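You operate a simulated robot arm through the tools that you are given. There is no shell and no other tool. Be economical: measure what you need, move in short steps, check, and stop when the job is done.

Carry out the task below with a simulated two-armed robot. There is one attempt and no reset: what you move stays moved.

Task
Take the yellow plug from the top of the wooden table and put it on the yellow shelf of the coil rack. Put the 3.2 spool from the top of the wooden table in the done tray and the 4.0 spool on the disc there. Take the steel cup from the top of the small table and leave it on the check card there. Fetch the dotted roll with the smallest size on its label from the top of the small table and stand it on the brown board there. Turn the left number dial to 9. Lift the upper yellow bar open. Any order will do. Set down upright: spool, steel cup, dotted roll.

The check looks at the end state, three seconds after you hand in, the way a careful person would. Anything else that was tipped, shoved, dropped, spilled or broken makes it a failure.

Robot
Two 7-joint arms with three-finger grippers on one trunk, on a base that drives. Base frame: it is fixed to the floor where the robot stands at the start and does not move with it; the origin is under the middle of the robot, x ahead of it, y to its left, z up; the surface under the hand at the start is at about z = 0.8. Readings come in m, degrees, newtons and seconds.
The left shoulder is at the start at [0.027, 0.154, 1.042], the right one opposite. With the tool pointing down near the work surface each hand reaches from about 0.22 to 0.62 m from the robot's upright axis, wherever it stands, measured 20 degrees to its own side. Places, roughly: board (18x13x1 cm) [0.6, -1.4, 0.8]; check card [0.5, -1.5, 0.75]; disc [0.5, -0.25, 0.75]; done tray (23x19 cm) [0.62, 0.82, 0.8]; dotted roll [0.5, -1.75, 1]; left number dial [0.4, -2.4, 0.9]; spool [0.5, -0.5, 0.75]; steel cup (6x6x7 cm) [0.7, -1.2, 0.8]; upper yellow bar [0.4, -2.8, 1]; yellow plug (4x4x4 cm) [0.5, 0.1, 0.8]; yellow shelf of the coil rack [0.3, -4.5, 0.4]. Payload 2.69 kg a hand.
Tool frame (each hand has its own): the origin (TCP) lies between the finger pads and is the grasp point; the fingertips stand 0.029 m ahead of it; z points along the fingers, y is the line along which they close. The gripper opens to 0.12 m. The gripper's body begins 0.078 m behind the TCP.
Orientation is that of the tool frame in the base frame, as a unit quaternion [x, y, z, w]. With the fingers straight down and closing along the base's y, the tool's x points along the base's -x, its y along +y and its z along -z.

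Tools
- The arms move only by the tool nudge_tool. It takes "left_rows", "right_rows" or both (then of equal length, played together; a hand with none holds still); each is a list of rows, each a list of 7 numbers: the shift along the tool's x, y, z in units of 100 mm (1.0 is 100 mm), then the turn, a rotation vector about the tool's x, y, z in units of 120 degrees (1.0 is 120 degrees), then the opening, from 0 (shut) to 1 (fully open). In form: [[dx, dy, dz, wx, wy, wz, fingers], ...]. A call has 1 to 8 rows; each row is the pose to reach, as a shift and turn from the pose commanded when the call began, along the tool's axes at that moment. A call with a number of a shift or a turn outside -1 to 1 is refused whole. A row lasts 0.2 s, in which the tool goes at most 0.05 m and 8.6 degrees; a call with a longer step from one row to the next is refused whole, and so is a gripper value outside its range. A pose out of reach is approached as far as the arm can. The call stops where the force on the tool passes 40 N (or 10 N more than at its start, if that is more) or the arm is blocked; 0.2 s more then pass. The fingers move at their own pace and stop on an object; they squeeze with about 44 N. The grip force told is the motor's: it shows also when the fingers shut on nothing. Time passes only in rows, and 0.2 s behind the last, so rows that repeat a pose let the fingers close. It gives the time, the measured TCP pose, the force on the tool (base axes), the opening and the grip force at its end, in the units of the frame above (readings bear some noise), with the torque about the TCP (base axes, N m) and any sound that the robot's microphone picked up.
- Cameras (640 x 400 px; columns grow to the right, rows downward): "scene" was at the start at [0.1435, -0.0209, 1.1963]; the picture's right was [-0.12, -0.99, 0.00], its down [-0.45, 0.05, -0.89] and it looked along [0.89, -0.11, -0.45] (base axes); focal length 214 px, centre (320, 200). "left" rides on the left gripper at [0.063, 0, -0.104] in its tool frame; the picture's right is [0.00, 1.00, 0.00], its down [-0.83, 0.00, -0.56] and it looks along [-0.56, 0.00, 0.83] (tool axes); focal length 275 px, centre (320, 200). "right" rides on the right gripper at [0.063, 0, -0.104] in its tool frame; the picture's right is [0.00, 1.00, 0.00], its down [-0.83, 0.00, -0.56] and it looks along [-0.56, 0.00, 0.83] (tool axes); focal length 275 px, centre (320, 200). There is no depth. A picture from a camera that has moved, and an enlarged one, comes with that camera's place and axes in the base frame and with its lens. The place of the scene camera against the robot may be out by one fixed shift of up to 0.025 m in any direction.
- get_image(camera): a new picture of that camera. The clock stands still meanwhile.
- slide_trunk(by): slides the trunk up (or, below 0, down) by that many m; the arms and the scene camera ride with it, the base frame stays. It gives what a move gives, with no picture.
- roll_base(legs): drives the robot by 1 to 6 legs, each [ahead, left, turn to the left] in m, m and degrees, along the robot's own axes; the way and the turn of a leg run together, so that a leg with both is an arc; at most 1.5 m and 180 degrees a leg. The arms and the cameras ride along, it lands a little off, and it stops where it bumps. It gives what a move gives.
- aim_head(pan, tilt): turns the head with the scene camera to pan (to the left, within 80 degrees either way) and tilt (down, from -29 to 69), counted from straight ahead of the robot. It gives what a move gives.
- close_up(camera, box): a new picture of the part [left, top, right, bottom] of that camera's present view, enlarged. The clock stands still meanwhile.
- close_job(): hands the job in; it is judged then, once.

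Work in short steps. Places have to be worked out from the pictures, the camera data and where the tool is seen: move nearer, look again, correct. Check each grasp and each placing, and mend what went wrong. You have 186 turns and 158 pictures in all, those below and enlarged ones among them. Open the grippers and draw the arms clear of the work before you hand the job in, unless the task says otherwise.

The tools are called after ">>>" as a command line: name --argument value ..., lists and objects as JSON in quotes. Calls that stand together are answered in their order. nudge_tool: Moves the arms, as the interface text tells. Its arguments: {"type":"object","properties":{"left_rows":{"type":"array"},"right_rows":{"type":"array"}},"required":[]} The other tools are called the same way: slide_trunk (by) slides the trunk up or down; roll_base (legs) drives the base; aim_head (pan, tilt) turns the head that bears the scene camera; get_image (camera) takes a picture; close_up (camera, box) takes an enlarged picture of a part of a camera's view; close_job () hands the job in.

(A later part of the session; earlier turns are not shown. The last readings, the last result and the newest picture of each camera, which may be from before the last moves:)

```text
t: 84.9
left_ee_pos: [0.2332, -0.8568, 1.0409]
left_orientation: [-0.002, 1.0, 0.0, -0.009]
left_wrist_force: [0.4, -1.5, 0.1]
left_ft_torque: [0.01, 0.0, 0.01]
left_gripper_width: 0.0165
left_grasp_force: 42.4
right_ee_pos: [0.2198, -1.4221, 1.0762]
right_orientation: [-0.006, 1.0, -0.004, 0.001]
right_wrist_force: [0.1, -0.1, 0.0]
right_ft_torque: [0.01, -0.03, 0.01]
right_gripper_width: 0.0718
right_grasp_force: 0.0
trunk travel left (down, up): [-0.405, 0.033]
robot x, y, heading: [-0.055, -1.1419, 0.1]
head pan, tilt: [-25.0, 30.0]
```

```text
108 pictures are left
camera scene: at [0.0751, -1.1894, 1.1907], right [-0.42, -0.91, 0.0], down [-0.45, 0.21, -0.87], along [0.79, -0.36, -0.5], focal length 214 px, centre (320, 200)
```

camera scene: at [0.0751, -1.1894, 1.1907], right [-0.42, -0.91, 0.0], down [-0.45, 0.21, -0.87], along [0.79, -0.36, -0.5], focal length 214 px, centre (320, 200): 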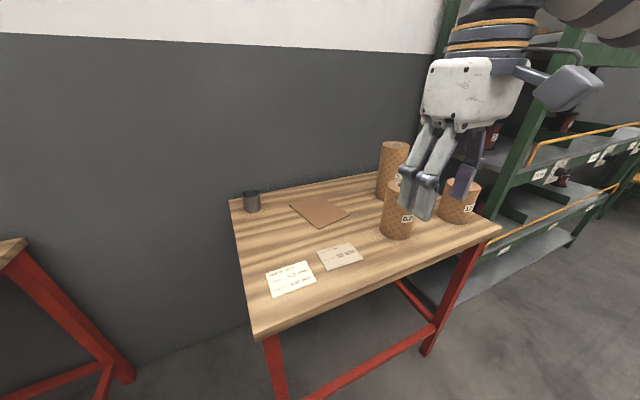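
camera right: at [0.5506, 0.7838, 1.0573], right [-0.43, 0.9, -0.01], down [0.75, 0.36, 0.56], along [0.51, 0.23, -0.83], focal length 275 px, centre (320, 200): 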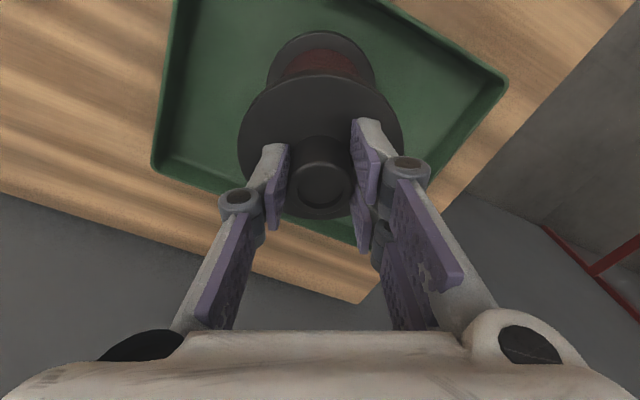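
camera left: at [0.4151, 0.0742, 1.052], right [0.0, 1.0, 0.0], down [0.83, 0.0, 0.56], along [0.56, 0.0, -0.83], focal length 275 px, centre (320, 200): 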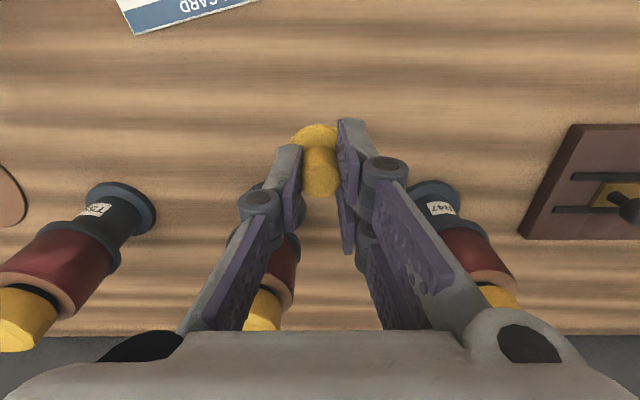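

Zoom on cards and roll labels.

>>> close_up --camera "scene" --box '[240, 230, 380, 310]'

>>> close_up --camera "scene" --box '[360, 130, 500, 250]'

>>> get_image --camera "right"

```text
4.57 times, centred on (310, 270) of scene
camera zoom: at [0.0751, -1.1894, 1.1907], right [-0.42, -0.91, 0.0], down [-0.45, 0.21, -0.87], along [0.79, -0.36, -0.5], focal length 980 px, centre (366, -120)
```

zoom: 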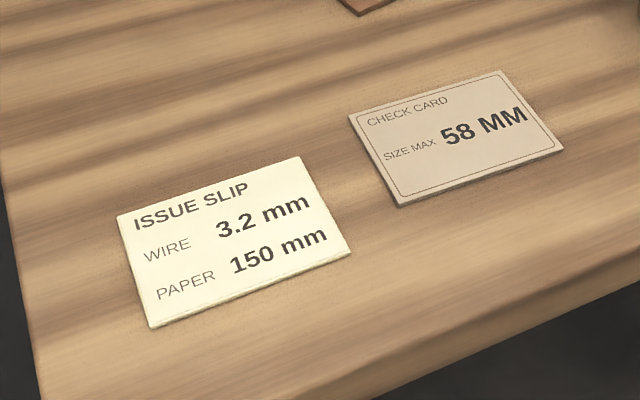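

```text
3.33 times, centred on (430, 190) of scene
camera zoom: at [0.0751, -1.1894, 1.1907], right [-0.42, -0.91, 0.0], down [-0.45, 0.21, -0.87], along [0.79, -0.36, -0.5], focal length 715 px, centre (-47, 233)
```

zoom: 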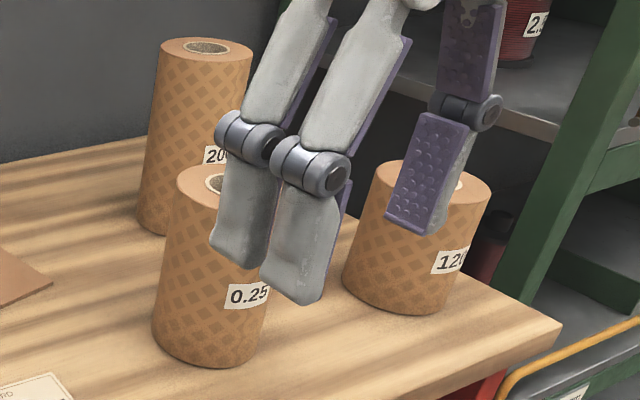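

```text
105 pictures are left
camera right: at [0.1579, -1.4218, 1.1811], right [-0.01, 1.0, -0.01], down [0.83, 0.02, 0.56], along [0.56, 0.0, -0.83], focal length 275 px, centre (320, 200)
```

right: 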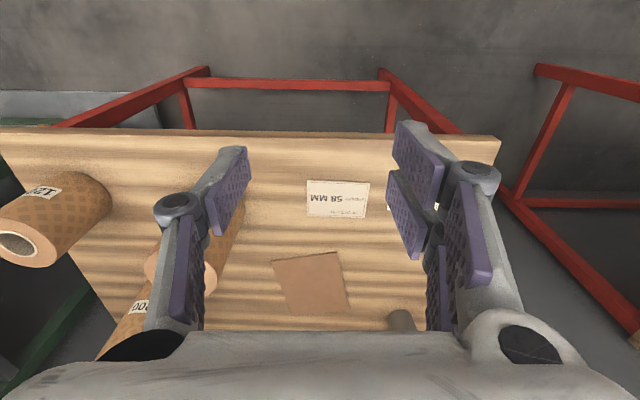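

Check card is the right-hand one ("58 MM"). Roll labels are partly hidden. Cup is near (0.74, −1.24); roll ahead a bit and shift the right hand toward the cup to clear the view.

>>> roll_base --legs '[[0.1, 0, 0]]'

>>> nudge_tool --right_rows '[[0, 0.45, 0, 0, 0, 0, 0.8], [0, 0.9, 0, 0, 0, 0, 0.8], [-0.3, 1.0, 0, 0, 0, 0, 0.8]]'

>>> nudge_tool --right_rows '[[-0.3, 0.3, 0, 0, 0, 0, 0.8], [-0.7, 0.5, 0, 0, 0, 0, 0.8], [-1.0, 0.75, 0, 0, 0, 0, 0.8]]'

>>> get_image --camera "scene"

>>> get_image --camera "right"

```text
t: 86.0
left_ee_pos: [0.3333, -0.8569, 1.0417]
left_orientation: [-0.002, 1.0, 0.0, -0.01]
left_wrist_force: [0.1, 0.5, 0.5]
left_ft_torque: [0.0, 0.05, 0.0]
left_gripper_width: 0.0169
left_grasp_force: 42.7
right_ee_pos: [0.3195, -1.4214, 1.0763]
right_orientation: [-0.005, 1.0, -0.004, 0.0]
right_wrist_force: [0.3, 0.4, -0.5]
right_ft_torque: [-0.02, 0.03, -0.04]
right_gripper_width: 0.0718
right_grasp_force: 0.0
trunk travel left (down, up): [-0.405, 0.033]
robot x, y, heading: [0.04, -1.142, 0.4]
head pan, tilt: [-25.0, 30.0]
```

```text
t: 86.8
left_ee_pos: [0.3314, -0.8563, 1.0413]
left_orientation: [-0.002, 1.0, 0.001, -0.01]
left_wrist_force: [-0.4, -0.1, -0.1]
left_ft_torque: [0.01, 0.03, 0.01]
left_gripper_width: 0.0166
left_grasp_force: 42.8
right_ee_pos: [0.3495, -1.3209, 1.0722]
right_orientation: [-0.005, 1.0, -0.004, 0.0]
right_wrist_force: [-0.5, -0.2, -0.5]
right_ft_torque: [0.02, 0.05, -0.02]
right_gripper_width: 0.0959
right_grasp_force: 0.0
trunk travel left (down, up): [-0.405, 0.033]
robot x, y, heading: [0.0426, -1.1391, 0.4]
head pan, tilt: [-25.0, 30.0]
```

```text
t: 87.6
left_ee_pos: [0.3324, -0.8562, 1.0413]
left_orientation: [-0.002, 1.0, 0.0, -0.01]
left_wrist_force: [-0.2, 0.0, -1.2]
left_ft_torque: [0.01, 0.01, 0.01]
left_gripper_width: 0.0168
left_grasp_force: 42.8
right_ee_pos: [0.4472, -1.2453, 1.0735]
right_orientation: [-0.005, 1.0, -0.004, 0.002]
right_wrist_force: [-0.3, -0.1, 0.5]
right_ft_torque: [0.02, 0.0, 0.01]
right_gripper_width: 0.096
right_grasp_force: 0.0
trunk travel left (down, up): [-0.405, 0.033]
robot x, y, heading: [0.039, -1.1416, 0.4]
head pan, tilt: [-25.0, 30.0]
```

```text
104 pictures are left
camera scene: at [0.1734, -1.188, 1.1907], right [-0.42, -0.91, 0.0], down [-0.45, 0.21, -0.87], along [0.79, -0.36, -0.5], focal length 214 px, centre (320, 200)
```

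scene: 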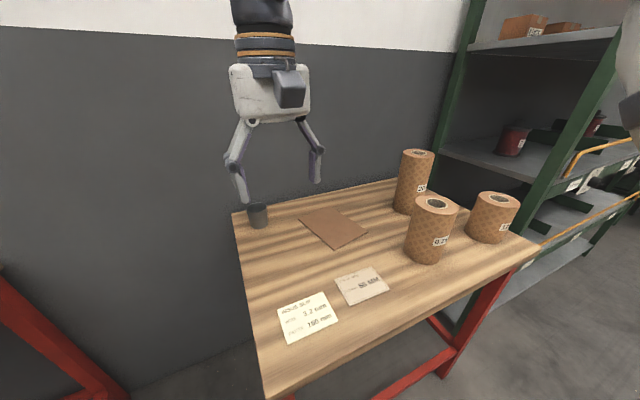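

```text
103 pictures are left
camera right: at [0.3833, -1.2453, 1.1785], right [-0.01, 1.0, -0.01], down [0.83, 0.02, 0.56], along [0.56, 0.0, -0.83], focal length 275 px, centre (320, 200)
```

right: 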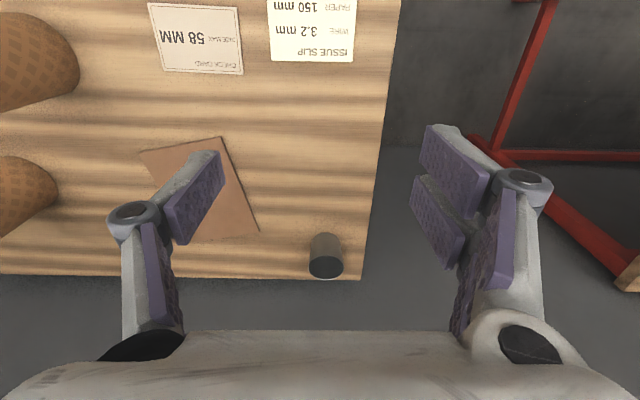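

Cup at about (0.728, −1.234). Read the roll labels now.

>>> close_up --camera "scene" --box '[380, 140, 540, 270]'

```text
3.08 times, centred on (460, 205) of scene
camera zoom: at [0.1734, -1.188, 1.1907], right [-0.42, -0.91, 0.0], down [-0.45, 0.21, -0.87], along [0.79, -0.36, -0.5], focal length 660 px, centre (-111, 185)
```

zoom: 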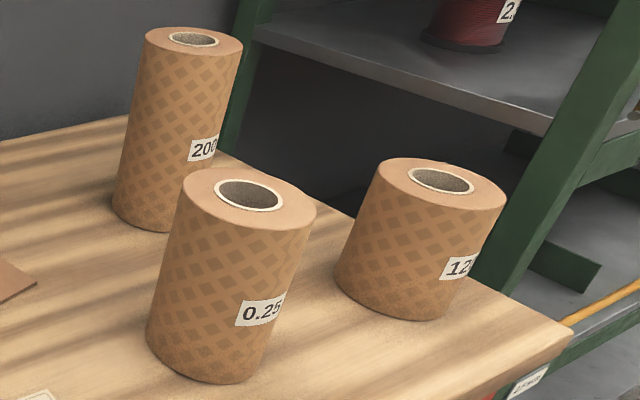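

Cup is far, so I'll roll 4 cm ahead and approach with the tool pitched 40° forward.

>>> roll_base --legs '[[0.04, 0, 0]]'

>>> nudge_tool --right_rows '[[-0.2, 0.02, 0.16, 0, -0.067, 0, 0.8], [-0.4, 0.04, 0.32, 0, -0.133, 0, 0.8], [-0.6, 0.06, 0.48, 0, -0.2, 0, 0.8], [-0.8, 0.08, 0.64, 0, -0.267, 0, 0.8], [-1.0, 0.1, 0.8, 0, -0.333, 0, 0.8]]'

>>> get_image --camera "right"

```text
t: 88.5
left_ee_pos: [0.3726, -0.8565, 1.0404]
left_orientation: [-0.001, 1.0, 0.0, -0.01]
left_wrist_force: [0.8, -0.1, -0.6]
left_ft_torque: [0.02, 0.03, 0.01]
left_gripper_width: 0.0167
left_grasp_force: 43.0
right_ee_pos: [0.4874, -1.2477, 1.074]
right_orientation: [-0.004, 1.0, -0.004, 0.0]
right_wrist_force: [0.8, -0.1, -1.0]
right_ft_torque: [0.0, 0.06, -0.01]
right_gripper_width: 0.0958
right_grasp_force: 0.0
trunk travel left (down, up): [-0.405, 0.033]
robot x, y, heading: [0.0808, -1.1407, 0.1]
head pan, tilt: [-25.0, 30.0]
```

```text
t: 89.7
left_ee_pos: [0.3725, -0.8551, 1.041]
left_orientation: [-0.001, 1.0, 0.001, -0.01]
left_wrist_force: [0.6, -0.5, 0.3]
left_ft_torque: [-0.01, 0.01, 0.01]
left_gripper_width: 0.0167
left_grasp_force: 42.6
right_ee_pos: [0.5865, -1.2353, 0.9938]
right_orientation: [-0.006, 0.939, -0.003, 0.343]
right_wrist_force: [0.1, 0.5, -0.1]
right_ft_torque: [0.04, -0.01, 0.03]
right_gripper_width: 0.0961
right_grasp_force: 0.1
trunk travel left (down, up): [-0.405, 0.033]
robot x, y, heading: [0.0761, -1.1381, 0.2]
head pan, tilt: [-25.0, 30.0]
```

```text
101 pictures are left
camera right: at [0.4705, -1.2355, 1.0338], right [-0.01, 1.0, -0.01], down [0.28, 0.02, 0.96], along [0.96, 0.01, -0.28], focal length 275 px, centre (320, 200)
```

right: 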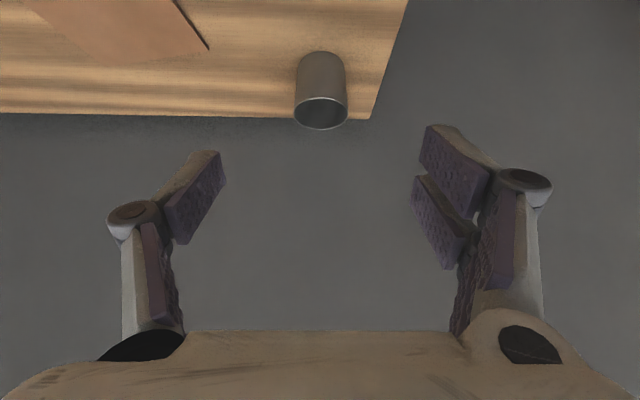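

Cup lies straight along the finger direction, ~0.206 m away. Advance in two moves with a check between.

>>> nudge_tool --right_rows '[[-0.03, 0.02, 0.35, 0, 0, 0, 0.8], [-0.06, 0.03, 0.7, 0, 0, 0, 0.8], [-0.06, 0.03, 1.0, 0, 0, 0, 0.8]]'

>>> get_image --camera "right"

```text
t: 90.5
left_ee_pos: [0.3735, -0.8553, 1.0411]
left_orientation: [-0.002, 1.0, 0.0, -0.011]
left_wrist_force: [1.1, -0.6, -0.2]
left_ft_torque: [0.03, 0.04, -0.03]
left_gripper_width: 0.0168
left_grasp_force: 42.4
right_ee_pos: [0.6546, -1.2338, 0.9201]
right_orientation: [-0.005, 0.94, -0.003, 0.342]
right_wrist_force: [0.5, 0.4, -1.0]
right_ft_torque: [-0.02, 0.01, 0.02]
right_gripper_width: 0.0958
right_grasp_force: 0.1
trunk travel left (down, up): [-0.405, 0.033]
robot x, y, heading: [0.0792, -1.1444, 0.1]
head pan, tilt: [-25.0, 30.0]
```

```text
100 pictures are left
camera right: at [0.5393, -1.2344, 0.9608], right [-0.01, 1.0, -0.01], down [0.28, 0.02, 0.96], along [0.96, 0.01, -0.28], focal length 275 px, centre (320, 200)
```

right: 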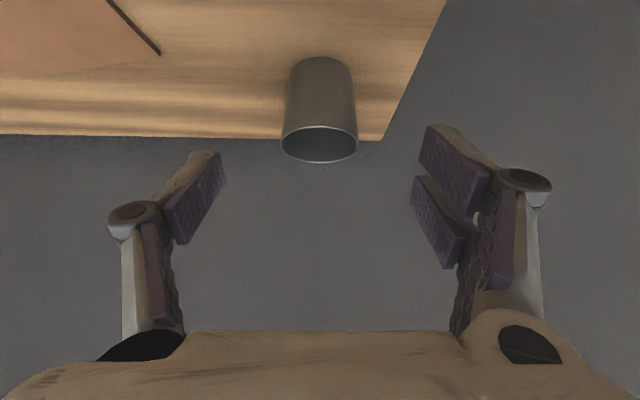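

On line. Advance 10 cm more and close on the cup.

>>> nudge_tool --right_rows '[[0, 0.01, 0.35, 0, 0, 0, 0.8], [0, 0.01, 0.7, 0, 0, 0, 0.8], [0, 0.01, 1.0, 0, 0, 0, 0.8]]'

>>> get_image --camera "right"

```text
t: 91.3
left_ee_pos: [0.3717, -0.856, 1.0413]
left_orientation: [-0.003, 1.0, 0.001, -0.009]
left_wrist_force: [-0.5, -0.2, -0.4]
left_ft_torque: [0.01, 0.01, -0.02]
left_gripper_width: 0.0169
left_grasp_force: 42.1
right_ee_pos: [0.7207, -1.2326, 0.843]
right_orientation: [-0.007, 0.94, -0.003, 0.342]
right_wrist_force: [0.1, -0.4, -0.9]
right_ft_torque: [-0.03, 0.03, 0.02]
right_gripper_width: 0.0958
right_grasp_force: 0.0
trunk travel left (down, up): [-0.405, 0.033]
robot x, y, heading: [0.0763, -1.1431, 0.1]
head pan, tilt: [-25.0, 30.0]
```

```text
99 pictures are left
camera right: at [0.6052, -1.2327, 0.8832], right [-0.01, 1.0, -0.01], down [0.28, 0.02, 0.96], along [0.96, 0.01, -0.28], focal length 275 px, centre (320, 200)
```

right: 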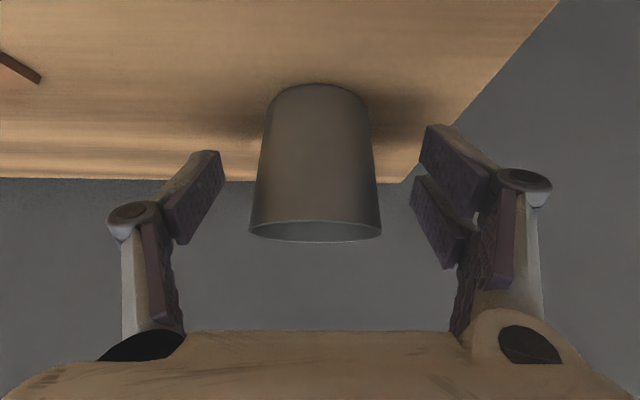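

Nearly centred; go 8 mm further ahead, close, and lift.

>>> nudge_tool --right_rows '[[-0.06, 0, 0.05, 0, 0, 0, 0.8], [-0.06, 0, 0.05, 0, 0, 0, 0], [-0.06, 0, 0.05, 0, 0, 0, 0], [-0.06, 0, 0.05, 0, 0, 0, 0]]'

>>> nudge_tool --right_rows '[[-0.13, 0, -0.15, 0, 0, 0, 0], [-0.38, 0, -0.45, 0, 0, 0, 0]]'

>>> get_image --camera "right"

>>> get_image --camera "scene"

```text
t: 92.3
left_ee_pos: [0.3719, -0.8568, 1.0415]
left_orientation: [-0.002, 1.0, 0.0, -0.009]
left_wrist_force: [0.2, 0.3, -0.4]
left_ft_torque: [0.0, -0.02, 0.0]
left_gripper_width: 0.0167
left_grasp_force: 42.8
right_ee_pos: [0.7275, -1.2318, 0.8433]
right_orientation: [-0.006, 0.94, -0.002, 0.342]
right_wrist_force: [0.3, 0.2, 0.6]
right_ft_torque: [0.03, -0.02, 0.01]
right_gripper_width: 0.0564
right_grasp_force: 43.8
trunk travel left (down, up): [-0.405, 0.033]
robot x, y, heading: [0.0779, -1.1386, 0.6]
head pan, tilt: [-25.0, 30.0]
```

```text
t: 92.9
left_ee_pos: [0.3708, -0.8554, 1.0414]
left_orientation: [-0.002, 1.0, -0.001, -0.01]
left_wrist_force: [-0.2, 0.5, 0.3]
left_ft_torque: [0.0, -0.01, 0.01]
left_gripper_width: 0.0166
left_grasp_force: 42.6
right_ee_pos: [0.7261, -1.2324, 0.9045]
right_orientation: [-0.006, 0.94, -0.003, 0.342]
right_wrist_force: [0.0, 0.0, -0.4]
right_ft_torque: [-0.03, -0.01, 0.01]
right_gripper_width: 0.0563
right_grasp_force: 44.1
trunk travel left (down, up): [-0.405, 0.033]
robot x, y, heading: [0.0786, -1.144, 0.4]
head pan, tilt: [-25.0, 30.0]
```

```text
98 pictures are left
camera right: at [0.6116, -1.2329, 0.944], right [-0.01, 1.0, -0.01], down [0.28, 0.02, 0.96], along [0.96, 0.01, -0.28], focal length 275 px, centre (320, 200)
```

right: 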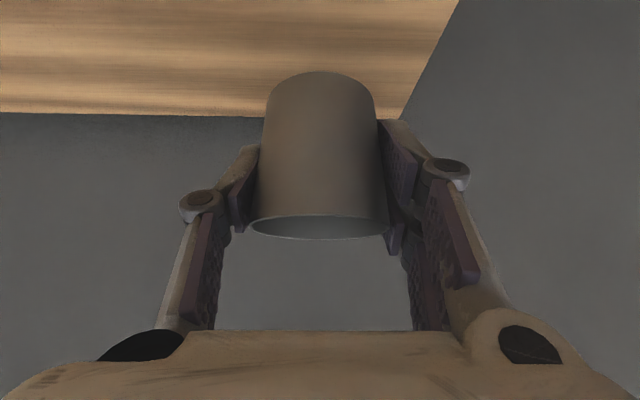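

```text
97 pictures are left
camera scene: at [0.2128, -1.1888, 1.1909], right [-0.42, -0.91, 0.0], down [-0.45, 0.21, -0.87], along [0.79, -0.36, -0.5], focal length 214 px, centre (320, 200)
```

scene: 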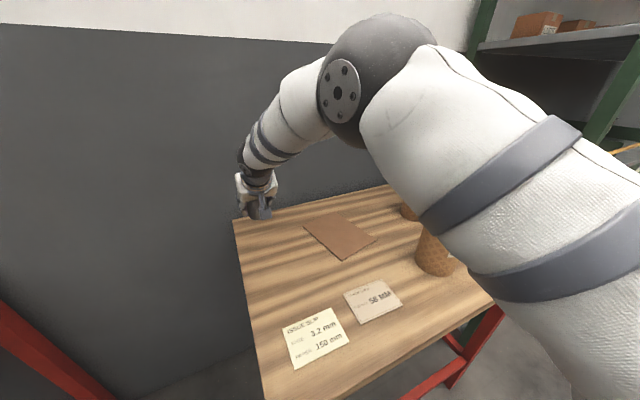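

Cup lifted upright. Card centre is (0.41, −1.391). Lift further and roll back 0.15 m so the pitched arm can set it there.

>>> nudge_tool --right_rows '[[-0.26, 0, -0.31, 0, 0, 0, 0], [-0.51, 0, -0.61, 0, 0, 0, 0]]'

>>> roll_base --legs '[[-0.15, 0, 0]]'

>>> get_image --camera "scene"

```text
t: 93.5
left_ee_pos: [0.3712, -0.8559, 1.0413]
left_orientation: [-0.002, 1.0, -0.001, -0.009]
left_wrist_force: [-1.0, 1.0, 0.6]
left_ft_torque: [-0.03, 0.01, 0.0]
left_gripper_width: 0.0169
left_grasp_force: 42.5
right_ee_pos: [0.726, -1.2314, 0.9812]
right_orientation: [-0.007, 0.94, -0.003, 0.342]
right_wrist_force: [-1.2, -0.3, 0.3]
right_ft_torque: [0.01, 0.02, -0.02]
right_gripper_width: 0.0563
right_grasp_force: 43.8
trunk travel left (down, up): [-0.405, 0.033]
robot x, y, heading: [0.0806, -1.1377, 0.3]
head pan, tilt: [-25.0, 30.0]
```

```text
t: 94.9
left_ee_pos: [0.2187, -0.8557, 1.0424]
left_orientation: [-0.004, 1.0, 0.0, -0.01]
left_wrist_force: [-0.2, -1.1, 0.1]
left_ft_torque: [0.01, -0.06, -0.01]
left_gripper_width: 0.0167
left_grasp_force: 42.8
right_ee_pos: [0.5763, -1.2274, 0.9819]
right_orientation: [-0.008, 0.94, -0.002, 0.342]
right_wrist_force: [-0.1, -0.2, -0.5]
right_ft_torque: [0.02, 0.0, 0.0]
right_gripper_width: 0.056
right_grasp_force: 44.1
trunk travel left (down, up): [-0.405, 0.033]
robot x, y, heading: [-0.0756, -1.138, 0.6]
head pan, tilt: [-25.0, 30.0]
```

```text
96 pictures are left
camera scene: at [0.0624, -1.1892, 1.1908], right [-0.42, -0.91, 0.0], down [-0.45, 0.21, -0.87], along [0.79, -0.36, -0.5], focal length 214 px, centre (320, 200)
```

scene: 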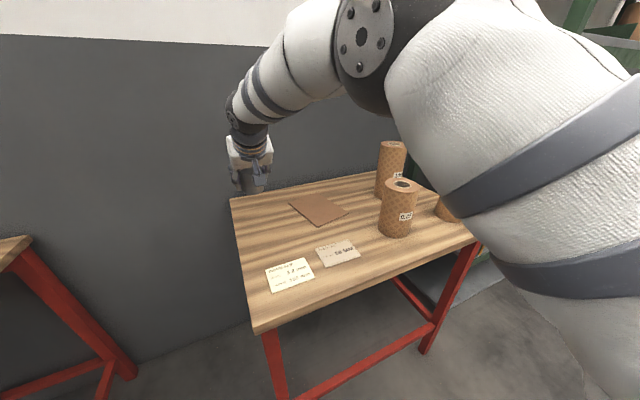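

Move the cup sideways and back toward the card at constant height.

>>> nudge_tool --right_rows '[[0.21, -0.27, -0.18, 0, 0, 0, 0], [0.42, -0.55, -0.36, 0, 0, 0, 0], [0.635, -0.82, -0.534, 0, 0, 0, 0]]'

>>> nudge_tool --right_rows '[[0.21, -0.27, -0.18, 0, 0, 0, 0], [0.42, -0.55, -0.36, 0, 0, 0, 0], [0.635, -0.82, -0.534, 0, 0, 0, 0]]'

>>> get_image --camera "scene"

>>> get_image --camera "right"

```text
t: 95.7
left_ee_pos: [0.2183, -0.8568, 1.0419]
left_orientation: [-0.003, 1.0, 0.0, -0.01]
left_wrist_force: [-0.5, 0.1, -0.7]
left_ft_torque: [-0.01, -0.02, 0.04]
left_gripper_width: 0.0167
left_grasp_force: 42.9
right_ee_pos: [0.4946, -1.3135, 0.9824]
right_orientation: [-0.008, 0.939, -0.002, 0.343]
right_wrist_force: [-0.1, 0.5, 0.1]
right_ft_torque: [-0.02, 0.01, 0.03]
right_gripper_width: 0.0561
right_grasp_force: 43.8
trunk travel left (down, up): [-0.405, 0.033]
robot x, y, heading: [-0.075, -1.1398, 0.5]
head pan, tilt: [-25.0, 30.0]
```

```text
t: 96.5
left_ee_pos: [0.2206, -0.8561, 1.0425]
left_orientation: [-0.004, 1.0, -0.001, -0.01]
left_wrist_force: [0.3, -0.7, -0.4]
left_ft_torque: [0.02, -0.01, -0.03]
left_gripper_width: 0.0169
left_grasp_force: 42.5
right_ee_pos: [0.477, -1.322, 0.9736]
right_orientation: [-0.01, 0.947, 0.003, 0.321]
right_wrist_force: [-0.1, 0.4, 0.7]
right_ft_torque: [-0.02, 0.01, 0.05]
right_gripper_width: 0.0559
right_grasp_force: 44.0
right hand out of reach, approached as far as the arm can: row 1, 2, 3
trunk travel left (down, up): [-0.405, 0.033]
robot x, y, heading: [-0.0729, -1.1439, 0.5]
head pan, tilt: [-25.0, 30.0]
```

```text
95 pictures are left
camera scene: at [0.0632, -1.1893, 1.1907], right [-0.42, -0.91, 0.0], down [-0.45, 0.21, -0.87], along [0.79, -0.36, -0.5], focal length 214 px, centre (320, 200)
```

scene: 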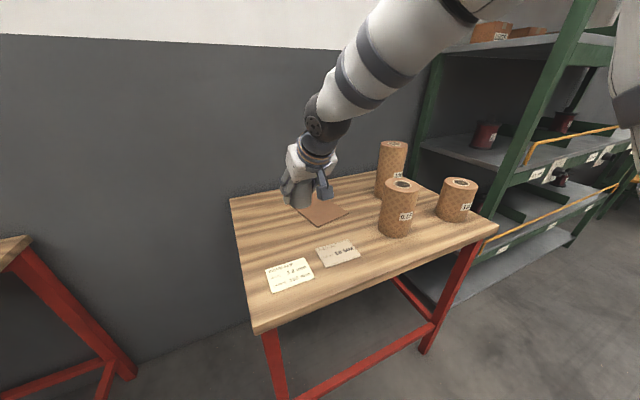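

```text
94 pictures are left
camera right: at [0.3638, -1.3249, 1.0194], right [-0.02, 1.0, 0.0], down [0.32, 0.01, 0.95], along [0.95, 0.02, -0.32], focal length 275 px, centre (320, 200)
```

right: 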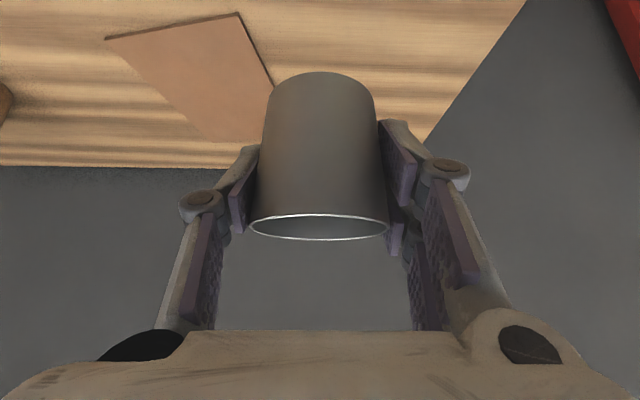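

Out of comfortable range; the base can make up the offset: roll 7 cm back and 7 cm right.

>>> roll_base --legs '[[-0.1, -0.07, 0]]'

>>> nudge_tool --right_rows '[[0, 0, 0, 0, -0.01, 0, 0], [0, 0, 0, 0, -0.02, 0, 0]]'

>>> get_image --camera "right"

```text
t: 97.7
left_ee_pos: [0.1194, -0.9275, 1.0415]
left_orientation: [-0.004, 1.0, 0.0, -0.01]
left_wrist_force: [-0.7, -0.1, 0.8]
left_ft_torque: [0.03, -0.01, -0.02]
left_gripper_width: 0.017
left_grasp_force: 42.3
right_ee_pos: [0.376, -1.3935, 0.9742]
right_orientation: [-0.011, 0.947, 0.003, 0.321]
right_wrist_force: [-0.1, -0.2, -0.6]
right_ft_torque: [0.02, -0.03, 0.03]
right_gripper_width: 0.056
right_grasp_force: 44.1
trunk travel left (down, up): [-0.405, 0.033]
robot x, y, heading: [-0.1705, -1.2157, 0.4]
head pan, tilt: [-25.0, 30.0]
```

```text
t: 98.3
left_ee_pos: [0.1213, -0.9274, 1.0408]
left_orientation: [-0.003, 1.0, 0.0, -0.01]
left_wrist_force: [0.4, -0.7, -0.1]
left_ft_torque: [-0.02, 0.01, 0.02]
left_gripper_width: 0.0167
left_grasp_force: 42.3
right_ee_pos: [0.3777, -1.394, 0.9734]
right_orientation: [-0.011, 0.94, 0.004, 0.341]
right_wrist_force: [-0.5, -0.4, 0.2]
right_ft_torque: [-0.02, 0.01, 0.03]
right_gripper_width: 0.056
right_grasp_force: 44.1
trunk travel left (down, up): [-0.405, 0.033]
robot x, y, heading: [-0.171, -1.2113, 0.9]
head pan, tilt: [-25.0, 30.0]
```

```text
93 pictures are left
camera right: at [0.2631, -1.396, 1.0142], right [-0.02, 1.0, 0.0], down [0.28, 0.01, 0.96], along [0.96, 0.02, -0.28], focal length 275 px, centre (320, 200)
```

right: 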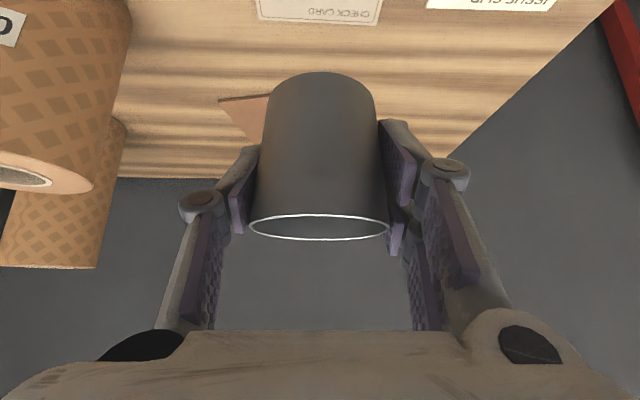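

Aligned in y; go 3 cm ahead and down to just above the card.

>>> nudge_tool --right_rows '[[-0.1, 0, 0.3, 0, 0, 0, 0], [0.1, 0, 0.6, 0, 0, 0, 0], [0.36, 0, 0.9, 0, 0, 0, 0]]'

>>> get_image --camera "right"

>>> close_up --camera "scene" --box '[240, 170, 440, 310]'

```text
t: 99.1
left_ee_pos: [0.1211, -0.927, 1.0418]
left_orientation: [-0.003, 1.0, 0.0, -0.01]
left_wrist_force: [-0.1, 0.3, -1.5]
left_ft_torque: [-0.02, 0.01, -0.01]
left_gripper_width: 0.0168
left_grasp_force: 42.5
right_ee_pos: [0.4087, -1.3939, 0.8804]
right_orientation: [-0.01, 0.94, 0.001, 0.341]
right_wrist_force: [0.2, -0.6, 0.1]
right_ft_torque: [0.0, 0.03, 0.02]
right_gripper_width: 0.0561
right_grasp_force: 43.5
trunk travel left (down, up): [-0.405, 0.033]
robot x, y, heading: [-0.1703, -1.2137, 0.3]
head pan, tilt: [-25.0, 30.0]
```

```text
92 pictures are left
camera right: at [0.2931, -1.3959, 0.921], right [-0.02, 1.0, -0.01], down [0.28, 0.01, 0.96], along [0.96, 0.02, -0.28], focal length 275 px, centre (320, 200)
```

right: 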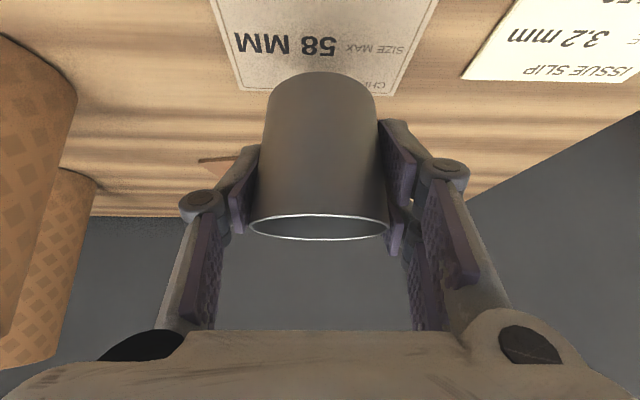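

```text
2.86 times, centred on (340, 240) of scene
camera zoom: at [-0.0358, -1.2605, 1.1906], right [-0.42, -0.91, 0.0], down [-0.46, 0.21, -0.87], along [0.79, -0.36, -0.5], focal length 613 px, centre (263, 86)
```

zoom: 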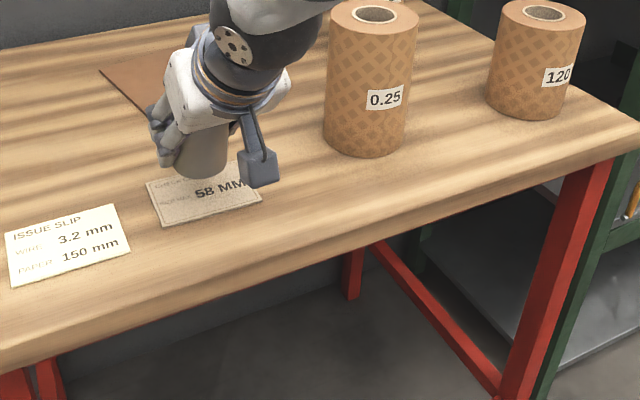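

Good alignment. Lower the last 3.5 cm gently.

>>> nudge_tool --right_rows '[[0.12, 0, 0.15, 0, 0, 0, 0], [0.2, 0, 0.24, 0, 0, 0, 0], [0.225, 0, 0.265, 0, 0, 0, 0], [0.235, 0, 0.28, 0, 0, 0, 0]]'

```text
t: 100.1
left_ee_pos: [0.1204, -0.9272, 1.0421]
left_orientation: [-0.003, 1.0, 0.001, -0.01]
left_wrist_force: [0.0, -0.6, -0.8]
left_ft_torque: [0.0, 0.0, -0.01]
left_gripper_width: 0.0167
left_grasp_force: 42.3
right_ee_pos: [0.4097, -1.3927, 0.8461]
right_orientation: [-0.01, 0.94, 0.003, 0.342]
right_wrist_force: [0.1, -1.2, 6.3]
right_ft_torque: [-0.14, -0.02, 0.02]
right_gripper_width: 0.0557
right_grasp_force: 43.9
trunk travel left (down, up): [-0.405, 0.033]
robot x, y, heading: [-0.1713, -1.2145, 0.5]
head pan, tilt: [-25.0, 30.0]
```

Contact felt. Open and withdraw along the fingers.

>>> nudge_tool --right_rows '[[0, 0, 0, 0, 0, 0, 0.85], [0, 0, 0, 0, 0, 0, 0.85], [0, 0, -0.3, 0, 0, 0, 0.85], [0, 0, -0.7, 0, 0, 0, 0.85], [0, 0, -1.0, 0, 0, 0, 0.85]]'

>>> get_image --camera "right"

>>> close_up --camera "scene" --box '[330, 130, 450, 230]'

```text
t: 101.3
left_ee_pos: [0.1205, -0.9279, 1.0423]
left_orientation: [-0.003, 1.0, 0.0, -0.01]
left_wrist_force: [0.1, 0.3, 0.2]
left_ft_torque: [-0.02, 0.01, -0.01]
left_gripper_width: 0.0169
left_grasp_force: 42.3
right_ee_pos: [0.3425, -1.3954, 0.9208]
right_orientation: [-0.01, 0.94, 0.002, 0.341]
right_wrist_force: [0.0, 0.2, 0.2]
right_ft_torque: [0.01, -0.01, 0.01]
right_gripper_width: 0.1019
right_grasp_force: 0.0
trunk travel left (down, up): [-0.405, 0.033]
robot x, y, heading: [-0.1735, -1.2125, 0.6]
head pan, tilt: [-25.0, 30.0]
```

```text
90 pictures are left
camera right: at [0.2278, -1.3978, 0.9616], right [-0.02, 1.0, -0.01], down [0.28, 0.01, 0.96], along [0.96, 0.02, -0.28], focal length 275 px, centre (320, 200)
```

right: 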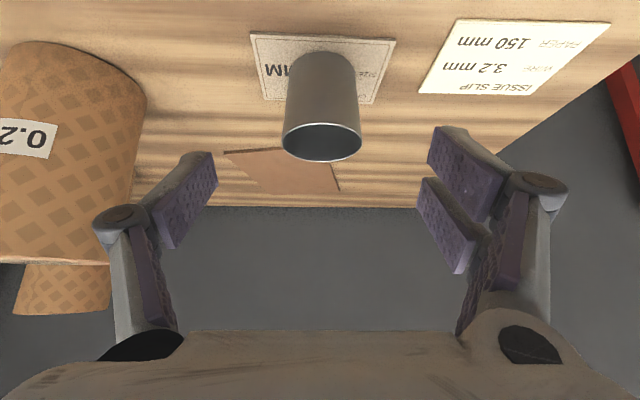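

```text
4.00 times, centred on (390, 180) of scene
camera zoom: at [-0.037, -1.2605, 1.1908], right [-0.42, -0.91, 0.0], down [-0.45, 0.21, -0.87], along [0.79, -0.36, -0.5], focal length 858 px, centre (40, 280)
```

zoom: 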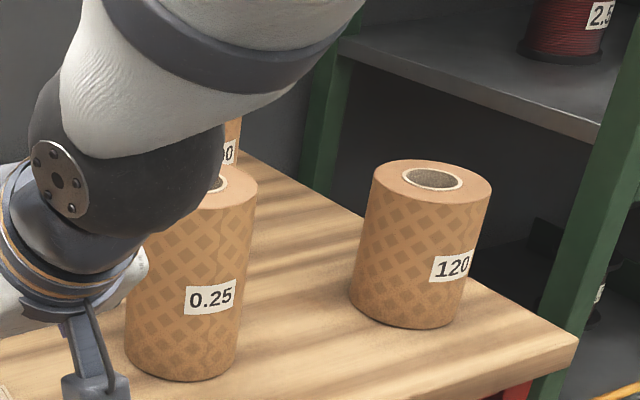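

Cup stands on the check card. Now raise and straighten the right hand, then roll right to read the roll labels head on.

>>> nudge_tool --right_rows '[[-0.1, 0, -0.3, 0, 0.067, 0, 1], [-0.3, 0, -0.5, 0, 0.133, 0, 1], [-0.5, 0, -0.7, 0, 0.2, 0, 1], [-0.7, 0, -0.85, 0, 0.267, 0, 1], [-0.85, 0, -1.0, 0, 0.333, 0, 1]]'

>>> roll_base --legs '[[0, -0.33, 0]]'

>>> aim_head --pan -10 --tilt 30

>>> get_image --camera "scene"

>>> get_image --camera "right"

```text
t: 102.5
left_ee_pos: [0.122, -0.9264, 1.0406]
left_orientation: [-0.003, 1.0, 0.0, -0.01]
left_wrist_force: [0.3, 0.4, 0.5]
left_ft_torque: [-0.05, -0.01, -0.03]
left_gripper_width: 0.0167
left_grasp_force: 42.8
right_ee_pos: [0.3449, -1.3914, 1.0518]
right_orientation: [-0.013, 1.0, 0.0, -0.003]
right_wrist_force: [-0.1, -0.7, -0.5]
right_ft_torque: [0.0, 0.02, -0.02]
right_gripper_width: 0.12
right_grasp_force: 0.0
right hand out of reach, approached as far as the arm can: row 1
trunk travel left (down, up): [-0.405, 0.033]
robot x, y, heading: [-0.1711, -1.2121, 0.4]
head pan, tilt: [-25.0, 30.0]
```

```text
t: 105.6
left_ee_pos: [0.1229, -1.2548, 1.0409]
left_orientation: [-0.001, 1.0, 0.0, -0.01]
left_wrist_force: [0.1, 0.3, 0.4]
left_ft_torque: [0.01, -0.02, -0.01]
left_gripper_width: 0.0169
left_grasp_force: 42.7
right_ee_pos: [0.3448, -1.7228, 1.0516]
right_orientation: [-0.008, 1.0, -0.001, -0.001]
right_wrist_force: [0.4, -0.5, -0.4]
right_ft_torque: [-0.02, 0.02, 0.0]
right_gripper_width: 0.1197
right_grasp_force: 0.0
trunk travel left (down, up): [-0.405, 0.033]
robot x, y, heading: [-0.1723, -1.541, 0.1]
head pan, tilt: [-25.0, 30.0]
```

```text
t: 106.4
left_ee_pos: [0.1251, -1.2551, 1.0412]
left_orientation: [0.0, 1.0, 0.0, -0.011]
left_wrist_force: [-0.3, 0.3, -0.2]
left_ft_torque: [0.0, 0.0, 0.02]
left_gripper_width: 0.0169
left_grasp_force: 42.0
right_ee_pos: [0.3456, -1.7219, 1.0527]
right_orientation: [-0.008, 1.0, -0.001, -0.001]
right_wrist_force: [0.7, -0.7, 0.9]
right_ft_torque: [-0.01, 0.02, -0.01]
right_gripper_width: 0.1202
right_grasp_force: 0.0
trunk travel left (down, up): [-0.405, 0.033]
robot x, y, heading: [-0.1671, -1.5412, 0.2]
head pan, tilt: [-10.0, 30.0]
```

```text
88 pictures are left
camera scene: at [-0.0278, -1.566, 1.1907], right [-0.17, -0.99, 0.0], down [-0.49, 0.09, -0.87], along [0.85, -0.15, -0.5], focal length 214 px, centre (320, 200)
```

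scene: 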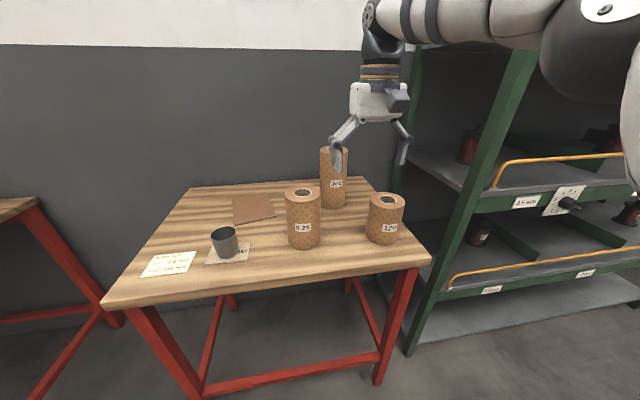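

```text
87 pictures are left
camera right: at [0.283, -1.7231, 1.1582], right [-0.02, 1.0, 0.0], down [0.83, 0.02, 0.55], along [0.55, 0.01, -0.83], focal length 275 px, centre (320, 200)
```

right: 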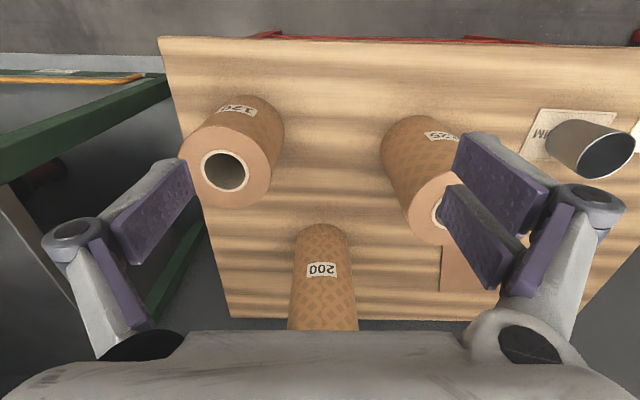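

Zoom on the three labels.

>>> close_up --camera "scene" --box '[270, 140, 420, 255]'

>>> close_up --camera "scene" --box '[470, 130, 630, 240]'

```text
3.48 times, centred on (345, 198) of scene
camera zoom: at [-0.0278, -1.566, 1.1907], right [-0.17, -0.99, 0.0], down [-0.49, 0.09, -0.87], along [0.85, -0.15, -0.5], focal length 746 px, centre (233, 209)
```

zoom: 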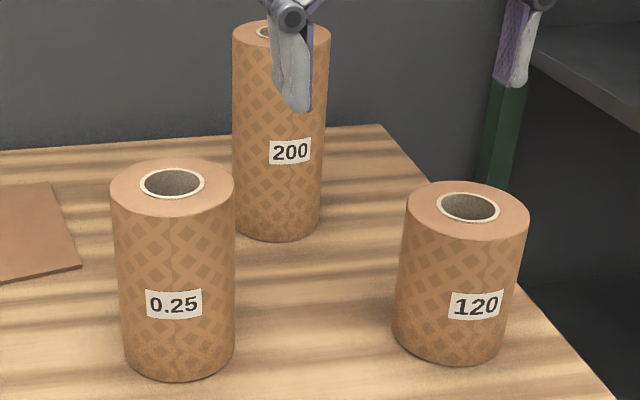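

```text
3.64 times, centred on (550, 185) of scene
camera zoom: at [-0.0278, -1.566, 1.1907], right [-0.17, -0.99, 0.0], down [-0.49, 0.09, -0.87], along [0.85, -0.15, -0.5], focal length 780 px, centre (-516, 254)
```

zoom: 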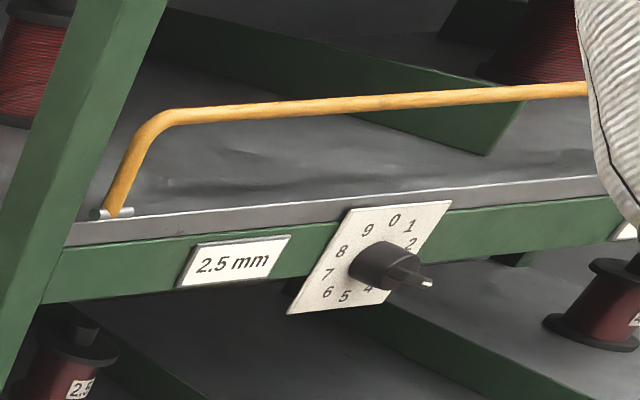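

Labels read 0.25, 120 and 200, so the 0.25 roll is the smallest; it stands near (0.425, −1.604), ~0.15 tall, ~9 cm wide. Move the hand sideways above it and roll ahead 10 cm.

>>> nudge_tool --right_rows '[[0.2, 0.4, 0, 0, 0, 0, 1], [0.2, 0.8, 0, 0, 0, 0, 1], [0.2, 1.0, 0, 0, 0, 0, 1]]'

>>> roll_base --legs '[[0.1, 0, 0]]'

>>> get_image --camera "right"

```text
t: 107.2
left_ee_pos: [0.124, -1.2561, 1.0413]
left_orientation: [0.0, 1.0, 0.0, -0.011]
left_wrist_force: [0.1, 0.2, 0.3]
left_ft_torque: [0.04, 0.05, -0.01]
left_gripper_width: 0.017
left_grasp_force: 42.5
right_ee_pos: [0.3221, -1.6215, 1.0533]
right_orientation: [-0.008, 1.0, -0.002, 0.0]
right_wrist_force: [-0.4, -0.8, 0.6]
right_ft_torque: [-0.02, -0.02, 0.01]
right_gripper_width: 0.1201
right_grasp_force: 0.0
trunk travel left (down, up): [-0.405, 0.033]
robot x, y, heading: [-0.1701, -1.5419, 0.2]
head pan, tilt: [-10.0, 30.0]
```

```text
t: 108.3
left_ee_pos: [0.2249, -1.2553, 1.042]
left_orientation: [0.0, 1.0, -0.001, -0.01]
left_wrist_force: [-0.1, -0.5, 0.2]
left_ft_torque: [-0.01, 0.04, 0.03]
left_gripper_width: 0.0169
left_grasp_force: 42.0
right_ee_pos: [0.4237, -1.6221, 1.0526]
right_orientation: [-0.007, 1.0, -0.001, -0.002]
right_wrist_force: [0.9, -0.4, 0.1]
right_ft_torque: [-0.02, 0.05, 0.01]
right_gripper_width: 0.12
right_grasp_force: 0.0
trunk travel left (down, up): [-0.405, 0.033]
robot x, y, heading: [-0.0709, -1.5399, 0.2]
head pan, tilt: [-10.0, 30.0]
```

```text
84 pictures are left
camera right: at [0.3617, -1.6237, 1.1589], right [-0.02, 1.0, 0.0], down [0.83, 0.02, 0.55], along [0.55, 0.01, -0.83], focal length 275 px, centre (320, 200)
```

right: 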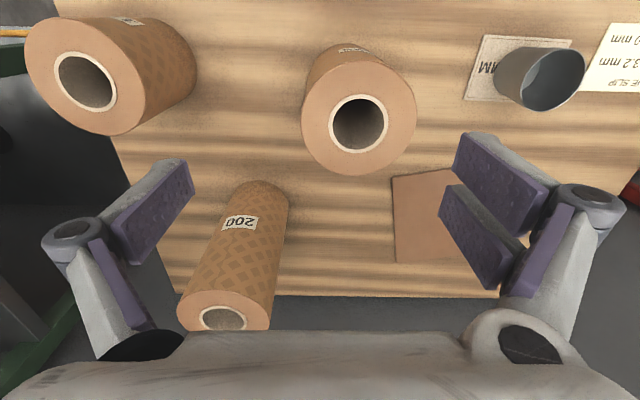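

Roll centre (0.426, −1.593). Align and descend halfway, then check.

>>> nudge_tool --right_rows '[[-0.02, 0.29, 0, 0, 0, 0, 1], [-0.02, 0.29, 0.4, 0, 0, 0, 1]]'

>>> get_image --camera "right"

```text
t: 108.9
left_ee_pos: [0.225, -1.2552, 1.0416]
left_orientation: [-0.001, 1.0, 0.001, -0.011]
left_wrist_force: [0.0, 0.0, 0.2]
left_ft_torque: [0.02, -0.01, -0.01]
left_gripper_width: 0.017
left_grasp_force: 42.4
right_ee_pos: [0.4252, -1.5951, 1.013]
right_orientation: [-0.007, 1.0, -0.001, -0.001]
right_wrist_force: [-0.8, -0.3, -0.2]
right_ft_torque: [0.01, -0.01, 0.03]
right_gripper_width: 0.12
right_grasp_force: 0.0
trunk travel left (down, up): [-0.405, 0.033]
robot x, y, heading: [-0.0674, -1.5432, 0.0]
head pan, tilt: [-10.0, 30.0]
```

```text
83 pictures are left
camera right: at [0.3637, -1.5959, 1.1192], right [-0.02, 1.0, 0.0], down [0.83, 0.02, 0.55], along [0.55, 0.01, -0.83], focal length 275 px, centre (320, 200)
```

right: 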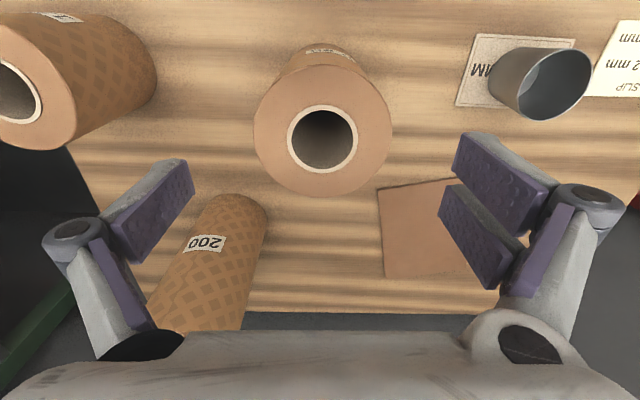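

Centred. Descend 10 cm with the fingers either side, then look.

>>> nudge_tool --right_rows '[[0, 0.02, 0.35, 0, 0, 0, 1], [0, 0.02, 0.7, 0, 0, 0, 1], [0, 0.02, 0.95, 0, 0, 0, 1]]'

>>> get_image --camera "right"

```text
t: 109.7
left_ee_pos: [0.2229, -1.256, 1.041]
left_orientation: [0.0, 1.0, 0.0, -0.01]
left_wrist_force: [0.2, -1.4, 0.7]
left_ft_torque: [0.01, -0.03, -0.02]
left_gripper_width: 0.0168
left_grasp_force: 41.7
right_ee_pos: [0.4269, -1.5921, 0.9179]
right_orientation: [-0.008, 1.0, -0.002, -0.001]
right_wrist_force: [-1.0, -0.9, 0.3]
right_ft_torque: [0.03, -0.01, -0.02]
right_gripper_width: 0.1197
right_grasp_force: 0.1
trunk travel left (down, up): [-0.405, 0.033]
robot x, y, heading: [-0.07, -1.5413, 0.1]
head pan, tilt: [-10.0, 30.0]
```

```text
82 pictures are left
camera right: at [0.3643, -1.5926, 1.0241], right [-0.02, 1.0, 0.0], down [0.83, 0.02, 0.55], along [0.55, 0.01, -0.83], focal length 275 px, centre (320, 200)
```

right: 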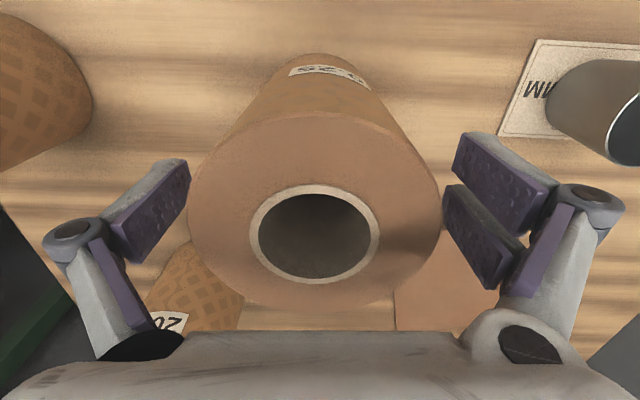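

Roll is between the fingers. Close and lift 7 cm.

>>> nudge_tool --right_rows '[[0, 0, 0, 0, 0, 0, 0], [0, 0, 0, 0, 0, 0, 0], [0, 0, -0.3, 0, 0, 0, 0], [0, 0, -0.7, 0, 0, 0, 0]]'

>>> get_image --camera "right"

>>> get_image --camera "scene"

```text
t: 110.7
left_ee_pos: [0.2239, -1.2547, 1.0416]
left_orientation: [-0.001, 1.0, 0.0, -0.011]
left_wrist_force: [-0.5, 1.0, -0.2]
left_ft_torque: [0.01, -0.01, 0.03]
left_gripper_width: 0.0167
left_grasp_force: 42.7
right_ee_pos: [0.4269, -1.5919, 0.9894]
right_orientation: [-0.008, 1.0, -0.001, -0.001]
right_wrist_force: [-0.6, -0.3, -5.9]
right_ft_torque: [0.02, 0.02, 0.0]
right_gripper_width: 0.0918
right_grasp_force: 43.7
trunk travel left (down, up): [-0.405, 0.033]
robot x, y, heading: [-0.0759, -1.5414, 0.3]
head pan, tilt: [-10.0, 30.0]
```

```text
81 pictures are left
camera right: at [0.3645, -1.5931, 1.0942], right [-0.02, 1.0, 0.0], down [0.83, 0.02, 0.55], along [0.55, 0.01, -0.83], focal length 275 px, centre (320, 200)
```

right: 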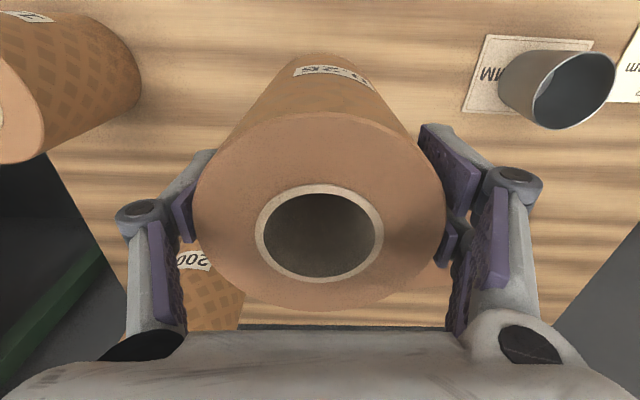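

```text
80 pictures are left
camera scene: at [0.0723, -1.5657, 1.1907], right [-0.17, -0.99, 0.0], down [-0.49, 0.09, -0.87], along [0.85, -0.15, -0.5], focal length 214 px, centre (320, 200)
```

scene: 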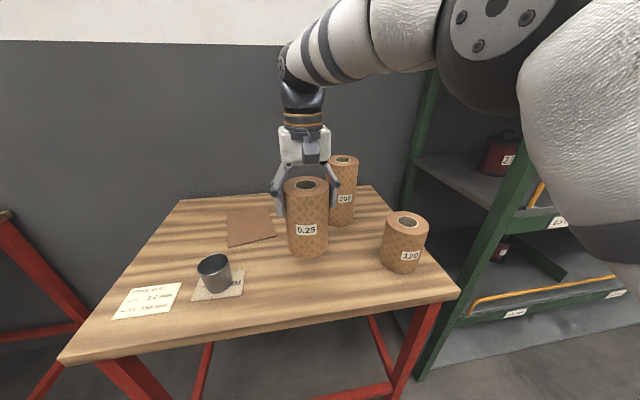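

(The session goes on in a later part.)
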